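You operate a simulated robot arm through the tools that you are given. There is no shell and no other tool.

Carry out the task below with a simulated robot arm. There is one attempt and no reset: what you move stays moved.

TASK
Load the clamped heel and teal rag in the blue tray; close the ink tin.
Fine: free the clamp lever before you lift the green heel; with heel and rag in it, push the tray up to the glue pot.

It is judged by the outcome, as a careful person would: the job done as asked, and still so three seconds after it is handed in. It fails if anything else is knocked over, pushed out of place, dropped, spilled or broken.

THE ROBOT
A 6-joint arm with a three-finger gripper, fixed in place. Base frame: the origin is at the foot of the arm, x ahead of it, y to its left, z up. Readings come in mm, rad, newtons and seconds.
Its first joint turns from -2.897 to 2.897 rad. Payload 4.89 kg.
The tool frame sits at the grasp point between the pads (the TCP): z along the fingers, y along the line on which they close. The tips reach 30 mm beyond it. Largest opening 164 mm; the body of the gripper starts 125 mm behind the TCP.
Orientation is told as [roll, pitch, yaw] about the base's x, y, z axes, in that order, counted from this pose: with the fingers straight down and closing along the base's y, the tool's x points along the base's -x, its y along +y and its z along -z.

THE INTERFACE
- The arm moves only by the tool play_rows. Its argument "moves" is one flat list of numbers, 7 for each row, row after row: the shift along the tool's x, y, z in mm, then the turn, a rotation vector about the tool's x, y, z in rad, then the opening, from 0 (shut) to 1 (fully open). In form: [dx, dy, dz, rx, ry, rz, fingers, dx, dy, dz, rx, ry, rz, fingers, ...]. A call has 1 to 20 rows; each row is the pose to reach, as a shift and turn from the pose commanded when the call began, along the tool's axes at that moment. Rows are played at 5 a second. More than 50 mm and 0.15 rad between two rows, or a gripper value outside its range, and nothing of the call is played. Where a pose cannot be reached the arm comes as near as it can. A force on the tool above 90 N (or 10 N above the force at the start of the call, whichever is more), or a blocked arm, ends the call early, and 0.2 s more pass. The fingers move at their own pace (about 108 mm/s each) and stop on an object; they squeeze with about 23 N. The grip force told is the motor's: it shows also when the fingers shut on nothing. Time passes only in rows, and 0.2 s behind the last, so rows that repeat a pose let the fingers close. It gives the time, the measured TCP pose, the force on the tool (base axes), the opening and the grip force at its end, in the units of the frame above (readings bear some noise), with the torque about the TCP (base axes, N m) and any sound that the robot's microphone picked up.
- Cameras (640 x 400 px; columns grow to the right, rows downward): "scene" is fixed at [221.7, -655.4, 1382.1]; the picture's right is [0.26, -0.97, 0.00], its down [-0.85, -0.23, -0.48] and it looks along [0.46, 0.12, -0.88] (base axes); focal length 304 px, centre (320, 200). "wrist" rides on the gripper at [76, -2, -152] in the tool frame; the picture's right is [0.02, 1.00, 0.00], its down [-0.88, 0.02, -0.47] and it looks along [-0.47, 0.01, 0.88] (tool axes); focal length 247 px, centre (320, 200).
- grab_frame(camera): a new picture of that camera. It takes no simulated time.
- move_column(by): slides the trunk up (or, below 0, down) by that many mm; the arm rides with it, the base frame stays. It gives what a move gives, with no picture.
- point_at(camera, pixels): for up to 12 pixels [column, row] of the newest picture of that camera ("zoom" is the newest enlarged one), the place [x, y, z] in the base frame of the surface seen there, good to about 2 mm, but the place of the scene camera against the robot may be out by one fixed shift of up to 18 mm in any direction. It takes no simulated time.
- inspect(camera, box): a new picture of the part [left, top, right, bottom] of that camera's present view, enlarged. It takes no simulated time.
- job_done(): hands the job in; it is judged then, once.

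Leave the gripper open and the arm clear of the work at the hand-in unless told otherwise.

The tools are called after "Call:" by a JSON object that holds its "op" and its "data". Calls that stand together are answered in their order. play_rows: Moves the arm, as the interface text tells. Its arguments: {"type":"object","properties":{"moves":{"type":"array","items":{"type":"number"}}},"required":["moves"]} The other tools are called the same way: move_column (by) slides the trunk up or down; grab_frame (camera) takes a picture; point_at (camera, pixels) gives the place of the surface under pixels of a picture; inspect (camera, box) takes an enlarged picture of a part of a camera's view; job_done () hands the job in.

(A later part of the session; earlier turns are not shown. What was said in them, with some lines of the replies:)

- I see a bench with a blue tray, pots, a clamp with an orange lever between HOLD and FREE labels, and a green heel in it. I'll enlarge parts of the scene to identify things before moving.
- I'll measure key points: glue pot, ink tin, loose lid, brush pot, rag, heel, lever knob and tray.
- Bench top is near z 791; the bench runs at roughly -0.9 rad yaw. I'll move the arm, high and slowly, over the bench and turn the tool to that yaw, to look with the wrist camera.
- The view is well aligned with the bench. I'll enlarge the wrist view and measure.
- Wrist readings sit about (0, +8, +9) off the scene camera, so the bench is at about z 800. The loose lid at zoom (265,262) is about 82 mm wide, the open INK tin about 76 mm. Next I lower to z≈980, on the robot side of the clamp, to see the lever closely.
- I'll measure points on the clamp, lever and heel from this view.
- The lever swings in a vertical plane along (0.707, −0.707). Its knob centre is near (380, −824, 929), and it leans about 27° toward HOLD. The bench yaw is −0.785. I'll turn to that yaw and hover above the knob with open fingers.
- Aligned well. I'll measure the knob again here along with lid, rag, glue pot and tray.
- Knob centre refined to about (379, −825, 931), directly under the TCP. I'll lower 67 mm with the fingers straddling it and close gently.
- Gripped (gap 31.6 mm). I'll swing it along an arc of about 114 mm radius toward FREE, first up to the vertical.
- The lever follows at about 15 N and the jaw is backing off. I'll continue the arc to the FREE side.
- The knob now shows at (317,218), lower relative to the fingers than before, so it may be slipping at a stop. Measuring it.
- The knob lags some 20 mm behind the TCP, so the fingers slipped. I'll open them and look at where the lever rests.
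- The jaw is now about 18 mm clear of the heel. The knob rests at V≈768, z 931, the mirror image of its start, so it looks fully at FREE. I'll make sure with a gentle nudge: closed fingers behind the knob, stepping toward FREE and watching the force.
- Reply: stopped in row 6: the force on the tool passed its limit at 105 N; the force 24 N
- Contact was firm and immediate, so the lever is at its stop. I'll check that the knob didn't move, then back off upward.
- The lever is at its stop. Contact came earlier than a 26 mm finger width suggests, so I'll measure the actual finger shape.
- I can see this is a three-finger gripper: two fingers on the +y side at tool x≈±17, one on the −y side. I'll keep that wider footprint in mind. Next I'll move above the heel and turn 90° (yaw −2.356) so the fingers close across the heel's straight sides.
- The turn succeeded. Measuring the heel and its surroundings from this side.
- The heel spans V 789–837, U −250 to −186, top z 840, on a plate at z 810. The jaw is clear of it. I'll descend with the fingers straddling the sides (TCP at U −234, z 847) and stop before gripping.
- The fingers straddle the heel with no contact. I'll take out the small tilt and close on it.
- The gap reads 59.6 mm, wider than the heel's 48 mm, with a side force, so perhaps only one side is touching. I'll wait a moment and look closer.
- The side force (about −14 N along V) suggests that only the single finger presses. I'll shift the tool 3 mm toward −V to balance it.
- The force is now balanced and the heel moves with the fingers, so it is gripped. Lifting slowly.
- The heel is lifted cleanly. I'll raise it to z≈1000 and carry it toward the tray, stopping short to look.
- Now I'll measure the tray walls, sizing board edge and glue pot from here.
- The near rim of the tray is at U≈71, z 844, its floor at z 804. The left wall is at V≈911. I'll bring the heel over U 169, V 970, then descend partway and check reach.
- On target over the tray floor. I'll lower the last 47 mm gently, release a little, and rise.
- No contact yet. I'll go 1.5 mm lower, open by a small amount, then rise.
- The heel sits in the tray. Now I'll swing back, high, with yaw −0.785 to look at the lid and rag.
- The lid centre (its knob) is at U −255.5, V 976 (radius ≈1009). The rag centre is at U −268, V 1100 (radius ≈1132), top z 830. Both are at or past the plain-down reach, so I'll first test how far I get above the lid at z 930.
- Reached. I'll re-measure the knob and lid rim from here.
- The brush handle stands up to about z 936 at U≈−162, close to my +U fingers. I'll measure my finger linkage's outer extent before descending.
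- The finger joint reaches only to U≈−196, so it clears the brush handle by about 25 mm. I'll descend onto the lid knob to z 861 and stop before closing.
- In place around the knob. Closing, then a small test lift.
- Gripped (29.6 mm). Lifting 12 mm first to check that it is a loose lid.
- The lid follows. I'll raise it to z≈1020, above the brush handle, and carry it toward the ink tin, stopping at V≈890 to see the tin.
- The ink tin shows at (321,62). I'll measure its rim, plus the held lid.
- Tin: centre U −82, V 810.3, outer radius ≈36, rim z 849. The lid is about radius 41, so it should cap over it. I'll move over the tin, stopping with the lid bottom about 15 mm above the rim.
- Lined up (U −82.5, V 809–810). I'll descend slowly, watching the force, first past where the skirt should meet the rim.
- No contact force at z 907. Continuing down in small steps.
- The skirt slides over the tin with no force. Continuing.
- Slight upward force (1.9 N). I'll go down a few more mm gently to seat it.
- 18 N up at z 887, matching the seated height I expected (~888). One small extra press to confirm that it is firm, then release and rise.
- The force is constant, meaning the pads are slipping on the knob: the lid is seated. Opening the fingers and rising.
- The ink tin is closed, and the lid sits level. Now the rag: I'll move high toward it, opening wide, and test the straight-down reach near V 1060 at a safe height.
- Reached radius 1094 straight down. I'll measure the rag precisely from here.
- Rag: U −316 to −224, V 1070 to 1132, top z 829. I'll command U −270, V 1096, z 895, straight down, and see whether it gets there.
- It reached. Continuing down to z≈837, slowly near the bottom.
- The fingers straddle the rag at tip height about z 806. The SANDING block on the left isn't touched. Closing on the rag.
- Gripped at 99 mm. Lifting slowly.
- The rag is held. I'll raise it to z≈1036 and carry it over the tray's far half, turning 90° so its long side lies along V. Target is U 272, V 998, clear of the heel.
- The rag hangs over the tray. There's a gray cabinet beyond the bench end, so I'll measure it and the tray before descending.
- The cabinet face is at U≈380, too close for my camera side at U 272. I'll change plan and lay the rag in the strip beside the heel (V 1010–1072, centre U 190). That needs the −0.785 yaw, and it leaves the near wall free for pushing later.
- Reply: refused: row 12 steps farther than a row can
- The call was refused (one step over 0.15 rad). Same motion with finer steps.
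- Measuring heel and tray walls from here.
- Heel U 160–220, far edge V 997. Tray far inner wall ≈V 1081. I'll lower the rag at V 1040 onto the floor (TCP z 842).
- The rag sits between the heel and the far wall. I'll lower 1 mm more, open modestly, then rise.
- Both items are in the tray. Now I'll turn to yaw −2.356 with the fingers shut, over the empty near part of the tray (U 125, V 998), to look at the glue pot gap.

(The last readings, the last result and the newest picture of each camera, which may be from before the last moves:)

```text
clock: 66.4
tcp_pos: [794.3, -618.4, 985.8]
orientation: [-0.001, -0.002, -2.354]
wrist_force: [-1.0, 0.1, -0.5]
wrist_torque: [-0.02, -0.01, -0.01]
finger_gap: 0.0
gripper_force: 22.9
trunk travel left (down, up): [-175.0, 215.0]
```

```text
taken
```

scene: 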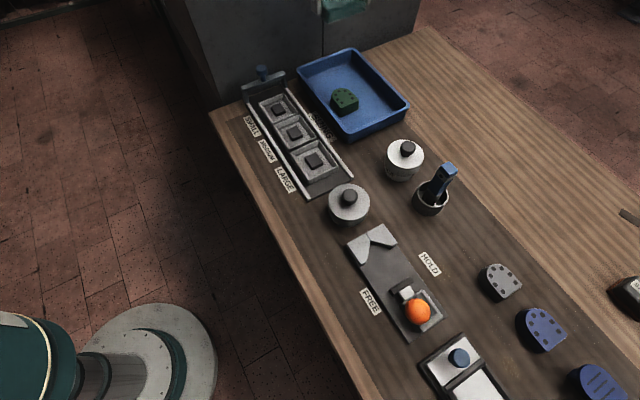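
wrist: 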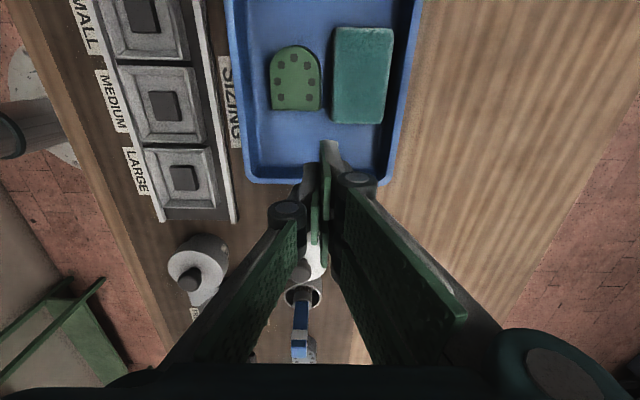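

The pot is hidden behind my fingers. I'll move back along −U, high, to view the gap between pot and tray.

Call:
{"op": "play_rows", "data": {"moves": [-40, 0, -15, 0, 0, 0, 0, -80, 0, -30, 0, 0, 0, 0, -120, 0, -30, 0, 0, 0, 0, -160, 0, -30, 0, 0, 0, 0, -200, 0, -30, 0, 0, 0, 0, -225, 0, -30, 0, 0, 0, 0]}}

Call:
{"op": "grab_frame", "data": {"camera": "wrist"}}

Call:
{"op": "inspect", "data": {"camera": "wrist", "box": [220, 0, 420, 170]}}

```text
clock: 67.8
tcp_pos: [634.4, -777.4, 1014.0]
orientation: [-0.002, -0.002, -2.354]
wrist_force: [0.3, 1.0, 0.4]
wrist_torque: [-0.05, 0.09, 0.0]
finger_gap: 0.0
gripper_force: 23.1
trunk travel left (down, up): [-175.0, 215.0]
```

```text
taken
```

wrist: 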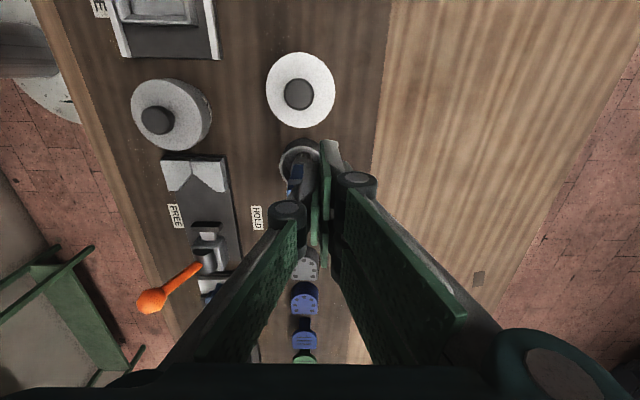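

```text
2.35 times, centred on (320, 85) of wrist
```

zoom: 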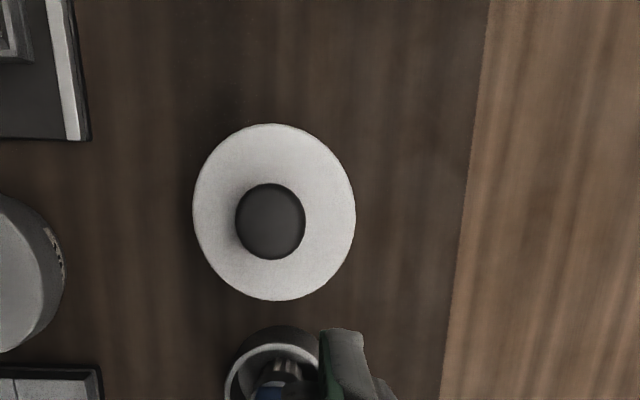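

Measuring the glue pot lid's edges.

Call:
{"op": "point_at", "data": {"camera": "wrist", "pixels": [[301, 54], [301, 56], [301, 125], [268, 88], [333, 92], [299, 94], [301, 40], [280, 62], [322, 62]]}}

Call:
{"op": "point_at", "data": {"camera": "scene", "pixels": [[404, 141], [395, 146], [395, 165], [390, 170], [388, 158]]}}

```text
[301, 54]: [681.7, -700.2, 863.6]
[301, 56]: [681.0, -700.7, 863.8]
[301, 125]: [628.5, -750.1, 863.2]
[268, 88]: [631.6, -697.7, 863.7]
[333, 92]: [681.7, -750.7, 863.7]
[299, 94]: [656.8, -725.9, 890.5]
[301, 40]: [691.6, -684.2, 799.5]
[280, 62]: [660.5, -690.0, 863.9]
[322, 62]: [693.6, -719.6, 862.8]
```

```text
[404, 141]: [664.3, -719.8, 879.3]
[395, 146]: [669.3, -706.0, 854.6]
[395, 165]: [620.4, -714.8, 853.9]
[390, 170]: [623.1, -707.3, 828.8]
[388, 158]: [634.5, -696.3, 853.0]
```

Glue lid: centre U −50, V 976.5, edge facing the tray at U≈−12. The tray must travel about 82 mm. I'll go back over the tray's near part (U 114, V 998), and lower the closed fingers inside, just behind the near wall.

Call:
{"op": "play_rows", "data": {"moves": [36, 0, 0, 0, 0, 0, 0, 72, 0, 0, 0, 0, 0, 0, 108, 0, 0, 0, 0, 0, 0, 144, 0, 0, 0, 0, 0, 0, 180, 0, 0, 0, 0, 0, 0, 215, 0, 0, 0, 0, 0, 0, 215, 0, 35, 0, 0, 0, 0, 215, 0, 70, 0, 0, 0, 0, 215, 0, 105, 0, 0, 0, 0]}}

Call:
{"op": "grab_frame", "data": {"camera": "wrist"}}

```text
clock: 69.8
tcp_pos: [787.3, -625.0, 909.4]
orientation: [-0.001, -0.003, -2.355]
wrist_force: [-0.3, 1.4, 1.1]
wrist_torque: [-0.07, -0.08, -0.01]
finger_gap: 0.0
gripper_force: 23.1
trunk travel left (down, up): [-175.0, 215.0]
```

```text
taken
```

wrist: 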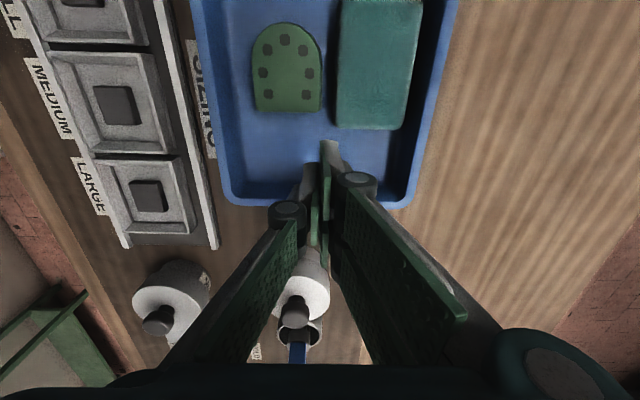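

Finger tips appear inside the wall by about 8 mm and clear of the heel. Lowering slowly into the tray to z 847.

Call:
{"op": "play_rows", "data": {"moves": [0, 0, 15, 0, 0, 0, 0, 0, 0, 30, 0, 0, 0, 0, 0, 0, 42, 0, 0, 0, 0, 0, 0, 52, 0, 0, 0, 0, 0, 0, 60, 0, 0, 0, 0, 0, 0, 62, 0, 0, 0, 0]}}

Call:
{"op": "grab_frame", "data": {"camera": "wrist"}}

Call:
{"op": "inspect", "data": {"camera": "scene", "box": [260, 40, 460, 200]}}

```text
clock: 71.2
tcp_pos: [788.9, -625.3, 847.0]
orientation: [-0.002, -0.001, -2.354]
wrist_force: [1.5, -0.4, -1.3]
wrist_torque: [0.09, 0.17, -0.02]
finger_gap: 0.0
gripper_force: 23.3
trunk travel left (down, up): [-175.0, 215.0]
```

```text
taken
```

wrist: 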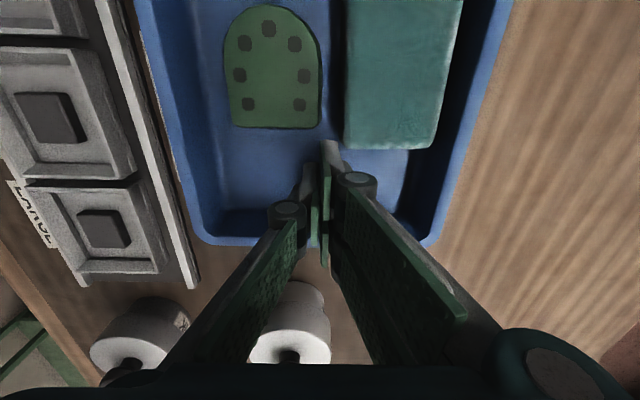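

```text
2.50 times, centred on (360, 120) of scene
```

zoom: 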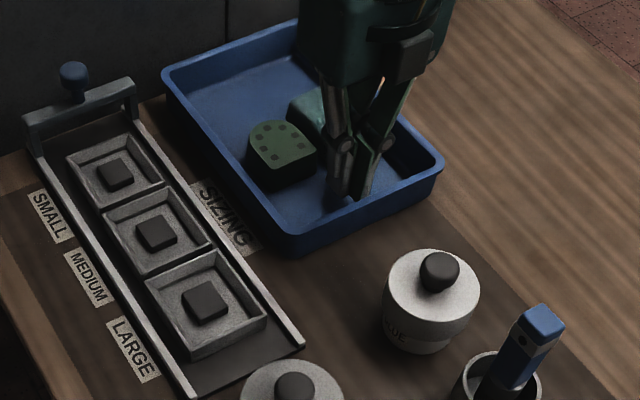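

In position. First push: 50 mm along −U, slowly, watching the force.

Call:
{"op": "play_rows", "data": {"moves": [-4, 0, 0, 0, 0, 0, 0, -8, 0, 0, 0, 0, 0, 0, -12, 0, 0, 0, 0, 0, 0, -17, 0, 0, 0, 0, 0, 0, -22, 0, 0, 0, 0, 0, 0, -28, 0, 0, 0, 0, 0, 0, -34, 0, 0, 0, 0, 0, 0, -40, 0, 0, 0, 0, 0, 0, -46, 0, 0, 0, 0, 0, 0, -50, 0, 0, 0, 0, 0, 0]}}

Call:
{"op": "grab_frame", "data": {"camera": "wrist"}}

Call:
{"op": "inspect", "data": {"camera": "scene", "box": [260, 40, 460, 200]}}

```text
clock: 73.4
tcp_pos: [752.2, -659.6, 847.7]
orientation: [-0.001, 0.0, -2.356]
wrist_force: [0.7, 0.9, 1.1]
wrist_torque: [0.02, 0.01, 0.0]
finger_gap: 0.0
gripper_force: 23.1
trunk travel left (down, up): [-175.0, 215.0]
```

```text
taken
```

wrist: 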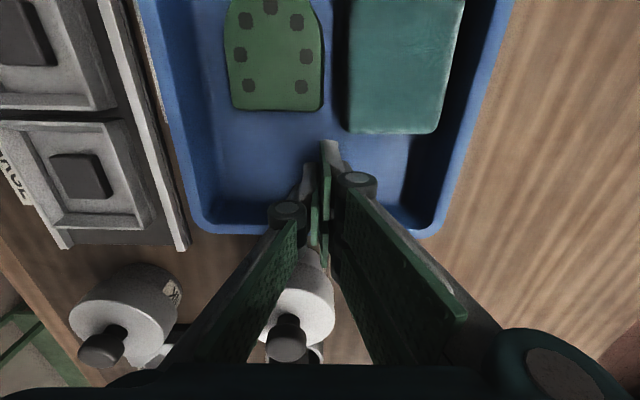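

```text
2.50 times, centred on (360, 120) of scene
```

zoom: 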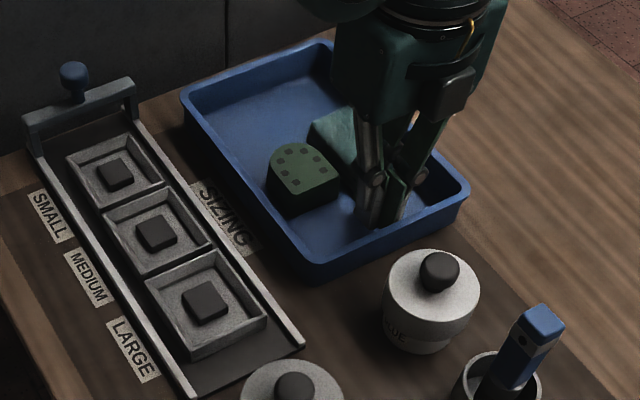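

The tray moved straight with its contents. Measuring the rim edge and lid edge now.

Call:
{"op": "point_at", "data": {"camera": "wrist", "pixels": [[240, 231], [240, 233], [240, 235], [400, 225], [410, 231], [420, 235], [325, 290], [325, 310], [230, 232]]}}

Call:
{"op": "inspect", "data": {"camera": "wrist", "box": [180, 180, 460, 360]}}

Call:
{"op": "grab_frame", "data": {"camera": "scene"}}

Call:
{"op": "point_at", "data": {"camera": "scene", "pixels": [[389, 152], [405, 138], [410, 138], [384, 150], [400, 140], [396, 143], [415, 134], [420, 131], [425, 130], [405, 143], [412, 141]]}}

```text
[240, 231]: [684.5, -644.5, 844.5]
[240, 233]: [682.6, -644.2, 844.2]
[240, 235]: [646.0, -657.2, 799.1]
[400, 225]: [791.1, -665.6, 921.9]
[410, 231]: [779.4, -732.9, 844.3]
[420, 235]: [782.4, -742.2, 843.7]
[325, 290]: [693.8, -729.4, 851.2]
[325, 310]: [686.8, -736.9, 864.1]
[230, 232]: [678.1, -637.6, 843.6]
```

```text
2.22 times, centred on (320, 270) of wrist
```

zoom: 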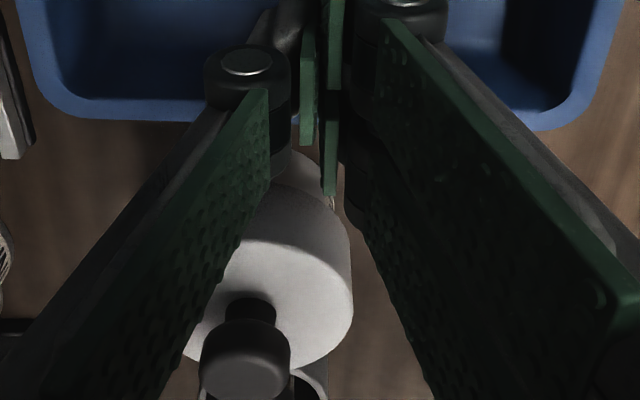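

```text
taken
```

scene: 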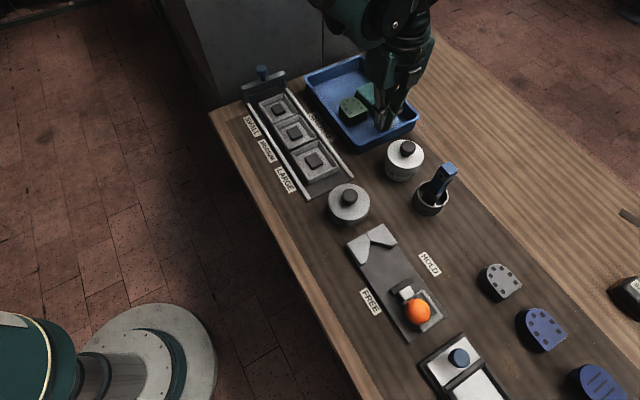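

```text
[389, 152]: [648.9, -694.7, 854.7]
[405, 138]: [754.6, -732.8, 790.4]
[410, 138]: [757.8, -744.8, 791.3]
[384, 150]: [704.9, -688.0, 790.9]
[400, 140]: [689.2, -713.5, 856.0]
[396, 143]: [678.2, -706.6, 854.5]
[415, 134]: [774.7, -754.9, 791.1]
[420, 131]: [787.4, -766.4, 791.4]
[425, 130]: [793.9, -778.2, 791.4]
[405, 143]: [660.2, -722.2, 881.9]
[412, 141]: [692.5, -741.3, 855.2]
```

The rim edge is at U≈27, the lid edge at U≈−12, so about 39 mm remain. Pushing 33 mm more.

Call:
{"op": "play_rows", "data": {"moves": [-5, 0, 0, 0, 0, 0, 0, -10, 0, 0, 0, 0, 0, 0, -15, 0, 0, 0, 0, 0, 0, -20, 0, 0, 0, 0, 0, 0, -25, 0, 0, 0, 0, 0, 0, -30, 0, 0, 0, 0, 0, 0, -33, 0, 0, 0, 0, 0, 0]}}

Call:
{"op": "grab_frame", "data": {"camera": "wrist"}}

Call:
{"op": "inspect", "data": {"camera": "wrist", "box": [180, 180, 460, 360]}}

Call:
{"op": "inspect", "data": {"camera": "scene", "box": [340, 90, 460, 190]}}

```text
clock: 75.0
tcp_pos: [729.8, -683.8, 848.4]
orientation: [0.0, -0.003, -2.356]
wrist_force: [0.4, 0.5, -0.2]
wrist_torque: [0.03, 0.0, -0.01]
finger_gap: 0.0
gripper_force: 23.0
trunk travel left (down, up): [-175.0, 215.0]
```

```text
taken
```

wrist: 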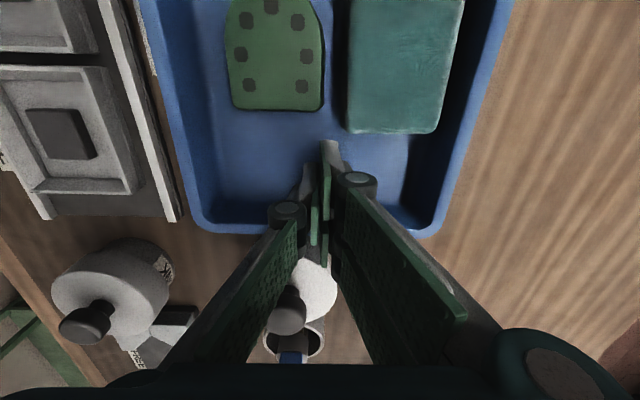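

```text
2.22 times, centred on (320, 270) of wrist
```

zoom: 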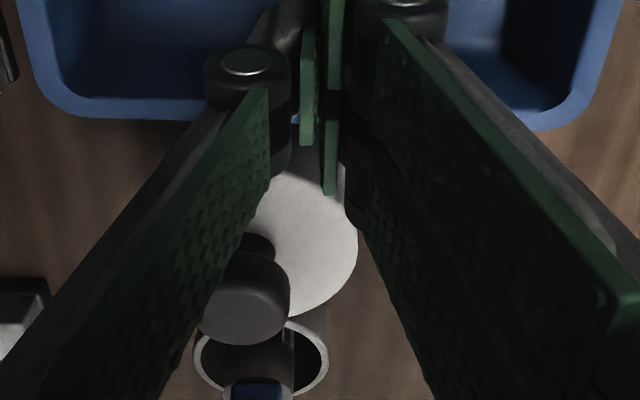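

```text
4.00 times, centred on (400, 140) of scene
```

zoom: 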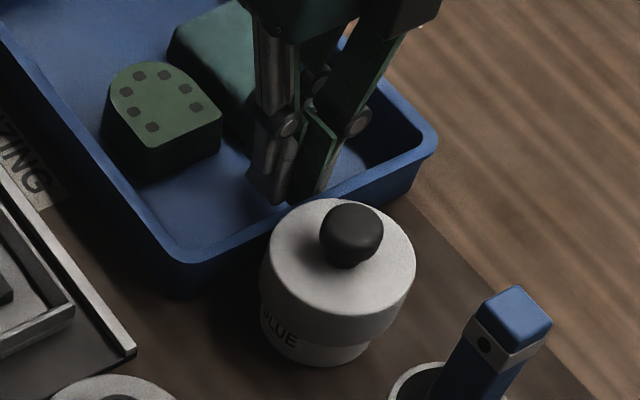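

About 6 mm should remain. Measuring again.

Call:
{"op": "point_at", "data": {"camera": "wrist", "pixels": [[240, 231], [240, 233], [255, 232], [420, 235], [322, 262], [318, 264], [328, 268], [305, 262], [335, 290]]}}

Call:
{"op": "point_at", "data": {"camera": "zoom", "pixels": [[320, 200], [340, 199], [300, 205], [295, 200], [270, 250], [262, 290], [268, 310], [290, 350], [390, 190], [215, 258], [240, 250], [380, 200]]}}

```text
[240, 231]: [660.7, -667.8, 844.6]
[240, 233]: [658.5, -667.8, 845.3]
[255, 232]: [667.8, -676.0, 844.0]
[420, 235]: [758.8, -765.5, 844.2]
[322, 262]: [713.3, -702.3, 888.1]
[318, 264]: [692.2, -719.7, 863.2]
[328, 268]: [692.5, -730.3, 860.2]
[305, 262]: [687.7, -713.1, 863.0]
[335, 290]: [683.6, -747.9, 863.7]
```

```text
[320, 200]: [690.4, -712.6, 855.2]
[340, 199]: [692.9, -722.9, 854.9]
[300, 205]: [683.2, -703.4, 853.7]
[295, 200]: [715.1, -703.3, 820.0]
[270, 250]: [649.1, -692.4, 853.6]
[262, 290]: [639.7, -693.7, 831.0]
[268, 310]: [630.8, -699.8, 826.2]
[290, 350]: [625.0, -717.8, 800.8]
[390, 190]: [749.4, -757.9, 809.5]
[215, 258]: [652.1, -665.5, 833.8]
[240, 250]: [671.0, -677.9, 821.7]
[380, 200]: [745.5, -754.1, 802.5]
```

Rim at U −6, lid edge at about U −11, so roughly 5 mm remain. Pushing 4 mm very slowly.

Call:
{"op": "play_rows", "data": {"moves": [-1, 0, 0, 0, 0, 0, 0, -2, 0, 0, 0, 0, 0, 0, -3, 0, 0, 0, 0, 0, 0, -4, 0, 0, 0, 0, 0, 0]}}

Call:
{"op": "inspect", "data": {"camera": "scene", "box": [370, 120, 440, 180]}}

Call:
{"op": "inspect", "data": {"camera": "wrist", "box": [260, 200, 380, 300]}}

```text
clock: 76.0
tcp_pos: [726.3, -685.0, 848.2]
orientation: [-0.002, -0.004, -2.353]
wrist_force: [0.8, 0.6, 0.8]
wrist_torque: [0.0, -0.02, -0.01]
finger_gap: 0.0
gripper_force: 22.9
trunk travel left (down, up): [-175.0, 215.0]
```

```text
6.67 times, centred on (405, 150) of scene
```

zoom: 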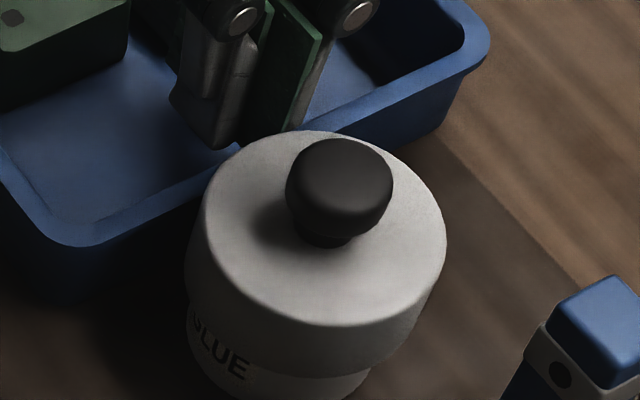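

```text
4.00 times, centred on (320, 250) of wrist
```

zoom: 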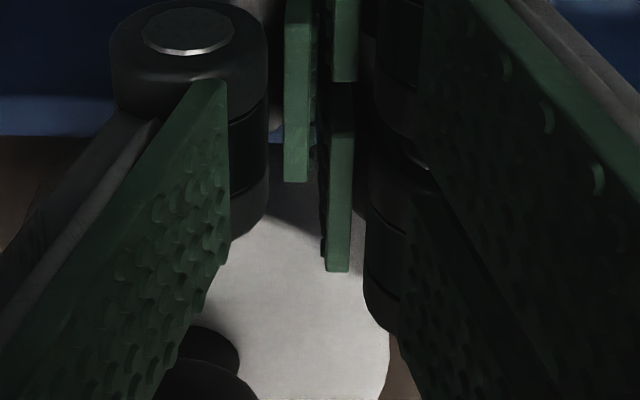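

I'll back the fingers off the wall, lift out and view the gap from above.

Call:
{"op": "play_rows", "data": {"moves": [5, 0, 0, 0, 0, 0, 0, 7, 0, -5, 0, 0, 0, 0, 7, 0, -35, 0, 0, 0, 0, 7, 0, -75, 0, 0, 0, 0, 7, 0, -115, 0, 0, 0, 0, -20, 0, -155, 0, 0, 0, 0, -60, 0, -165, 0, 0, 0, 0, -100, 0, -165, 0, 0, 0, 0, -130, 0, -165, 0, 0, 0, 0]}}

Call:
{"op": "grab_frame", "data": {"camera": "wrist"}}

Call:
{"op": "inspect", "data": {"camera": "wrist", "box": [240, 0, 380, 110]}}

```text
clock: 78.0
tcp_pos: [635.9, -778.5, 1014.5]
orientation: [-0.002, -0.001, -2.353]
wrist_force: [0.0, -0.2, 0.9]
wrist_torque: [-0.11, 0.08, -0.04]
finger_gap: 0.0
gripper_force: 23.4
trunk travel left (down, up): [-175.0, 215.0]
```

```text
taken
```

wrist: 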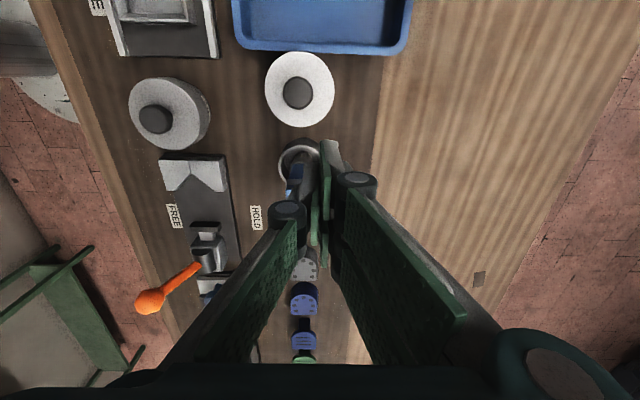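

```text
3.64 times, centred on (310, 55) of wrist
```

zoom: 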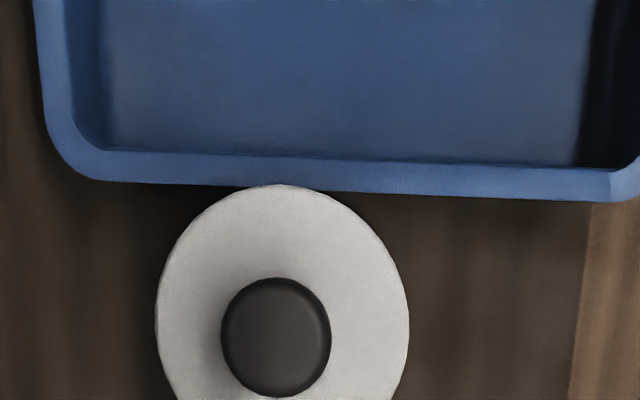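

From above, the tray rim visually meets the lid edge. I'll measure for the actual gap and for whether the pot stayed put.

Call:
{"op": "point_at", "data": {"camera": "wrist", "pixels": [[299, 92], [299, 53], [299, 123], [266, 86], [332, 90], [270, 48], [340, 50], [255, 47], [380, 52], [270, 50], [340, 53], [155, 118]]}}

Call:
{"op": "grab_frame", "data": {"camera": "scene"}}

Call:
{"op": "inspect", "data": {"camera": "scene", "box": [350, 100, 450, 180]}}

```text
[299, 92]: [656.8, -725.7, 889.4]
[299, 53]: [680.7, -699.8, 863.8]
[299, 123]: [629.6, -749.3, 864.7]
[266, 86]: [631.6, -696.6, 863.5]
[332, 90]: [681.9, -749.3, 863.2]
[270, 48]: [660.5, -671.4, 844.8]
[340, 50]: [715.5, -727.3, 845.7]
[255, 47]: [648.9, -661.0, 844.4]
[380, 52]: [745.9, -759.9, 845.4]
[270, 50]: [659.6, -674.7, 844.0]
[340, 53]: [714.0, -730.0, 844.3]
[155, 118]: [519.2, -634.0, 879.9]
```

```text
taken
```

scene: 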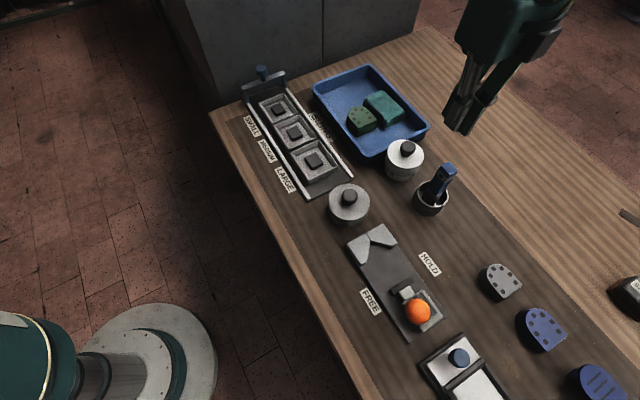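

```text
5.00 times, centred on (400, 140) of scene
```

zoom: 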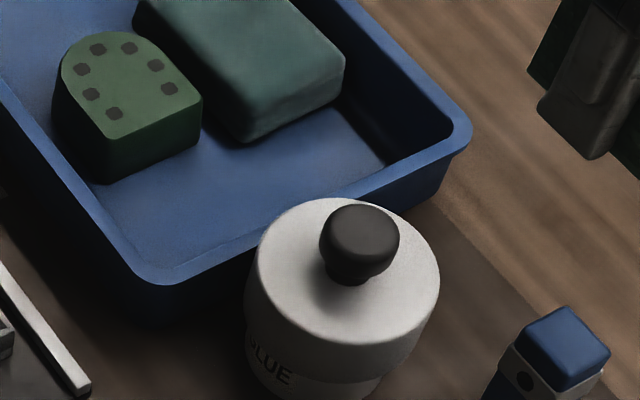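

The rim is at U≈−11 and the lid edge at U≈−12, practically touching. The glue pot reads exactly where it was before the push. The ink lid knob is at z 880, matching a seated lid. Now I'll raise the arm, open the gripper and retreat to the robot side.

Call:
{"op": "play_rows", "data": {"moves": [0, 0, -40, 0, 0, 0, 0, 0, 0, -80, 0, 0, 0, 0, 0, 0, -120, 0, 0, 0, 0.3, 0, -10, -140, 0, 0, 0, 0.7, 0, -50, -140, 0, 0, 0, 1, 0, -90, -140, 0, 0, 0, 1, 0, -130, -140, 0, 0, 0, 1, 0, -170, -140, 0, 0, 0, 1, 0, -210, -140, 0, 0, 0, 1, 0, -250, -140, 0, 0, 0, 1, 0, -290, -140, 0, 0, 0, 1, 0, -330, -140, 0, 0, 0, 1, 0, -370, -140, 0, 0, 0, 1, 0, -385, -140, 0, 0, 0, 1]}}

Call:
{"op": "grab_frame", "data": {"camera": "scene"}}

Call:
{"op": "grab_frame", "data": {"camera": "wrist"}}

```text
clock: 81.0
tcp_pos: [360.9, -506.6, 1153.5]
orientation: [-0.001, -0.002, -2.355]
wrist_force: [-0.2, 0.5, 0.0]
wrist_torque: [-0.03, -0.02, 0.01]
finger_gap: 163.6
gripper_force: 0.1
trunk travel left (down, up): [-175.0, 215.0]
```

```text
taken
```

scene: 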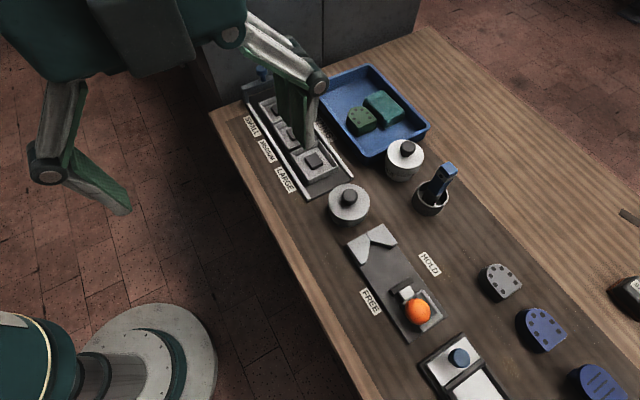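

```text
taken
```

wrist: 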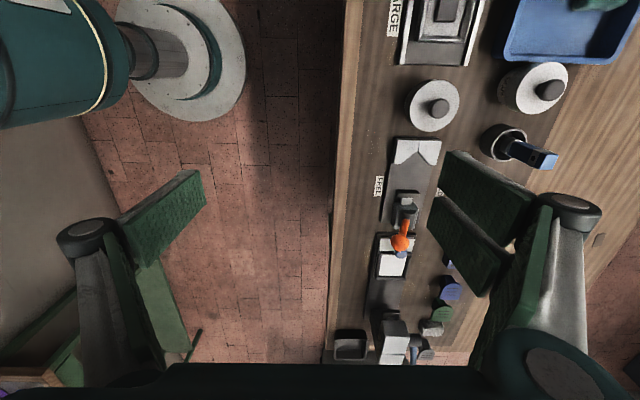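

Final view: heel and rag are in the tray at (375,110), and the tray is up against the glue pot. The ink tin is closed at (349,203), the lever is at FREE, and everything else is in place. The gripper is open and the arm is high and clear. Handing in.

Call:
{"op": "job_done", "data": {}}

```text
The job is handed in.
```

The job is done and handed in.

- **Clamp:** I swung the lever over to its stop on the FREE side before lifting the green heel. The jaw was clear of the heel when I lifted it.
- **Tray:** The heel and the teal rag lie side by side on the tray floor. I pushed the tray along the bench until its rim was within about 1 mm of the glue pot's lid. The pot measured the same position before and after the push.
- **Ink tin:** The loose lid is on the tin, seated and level.

When I checked that the lever was fully over, the closed fingers met the knob harder than I meant, at 105 N. The lever was already at its stop and stayed put.

Nothing else looks moved or knocked in the final pictures. The gripper is open and the arm is raised clear on the robot's side of the bench.
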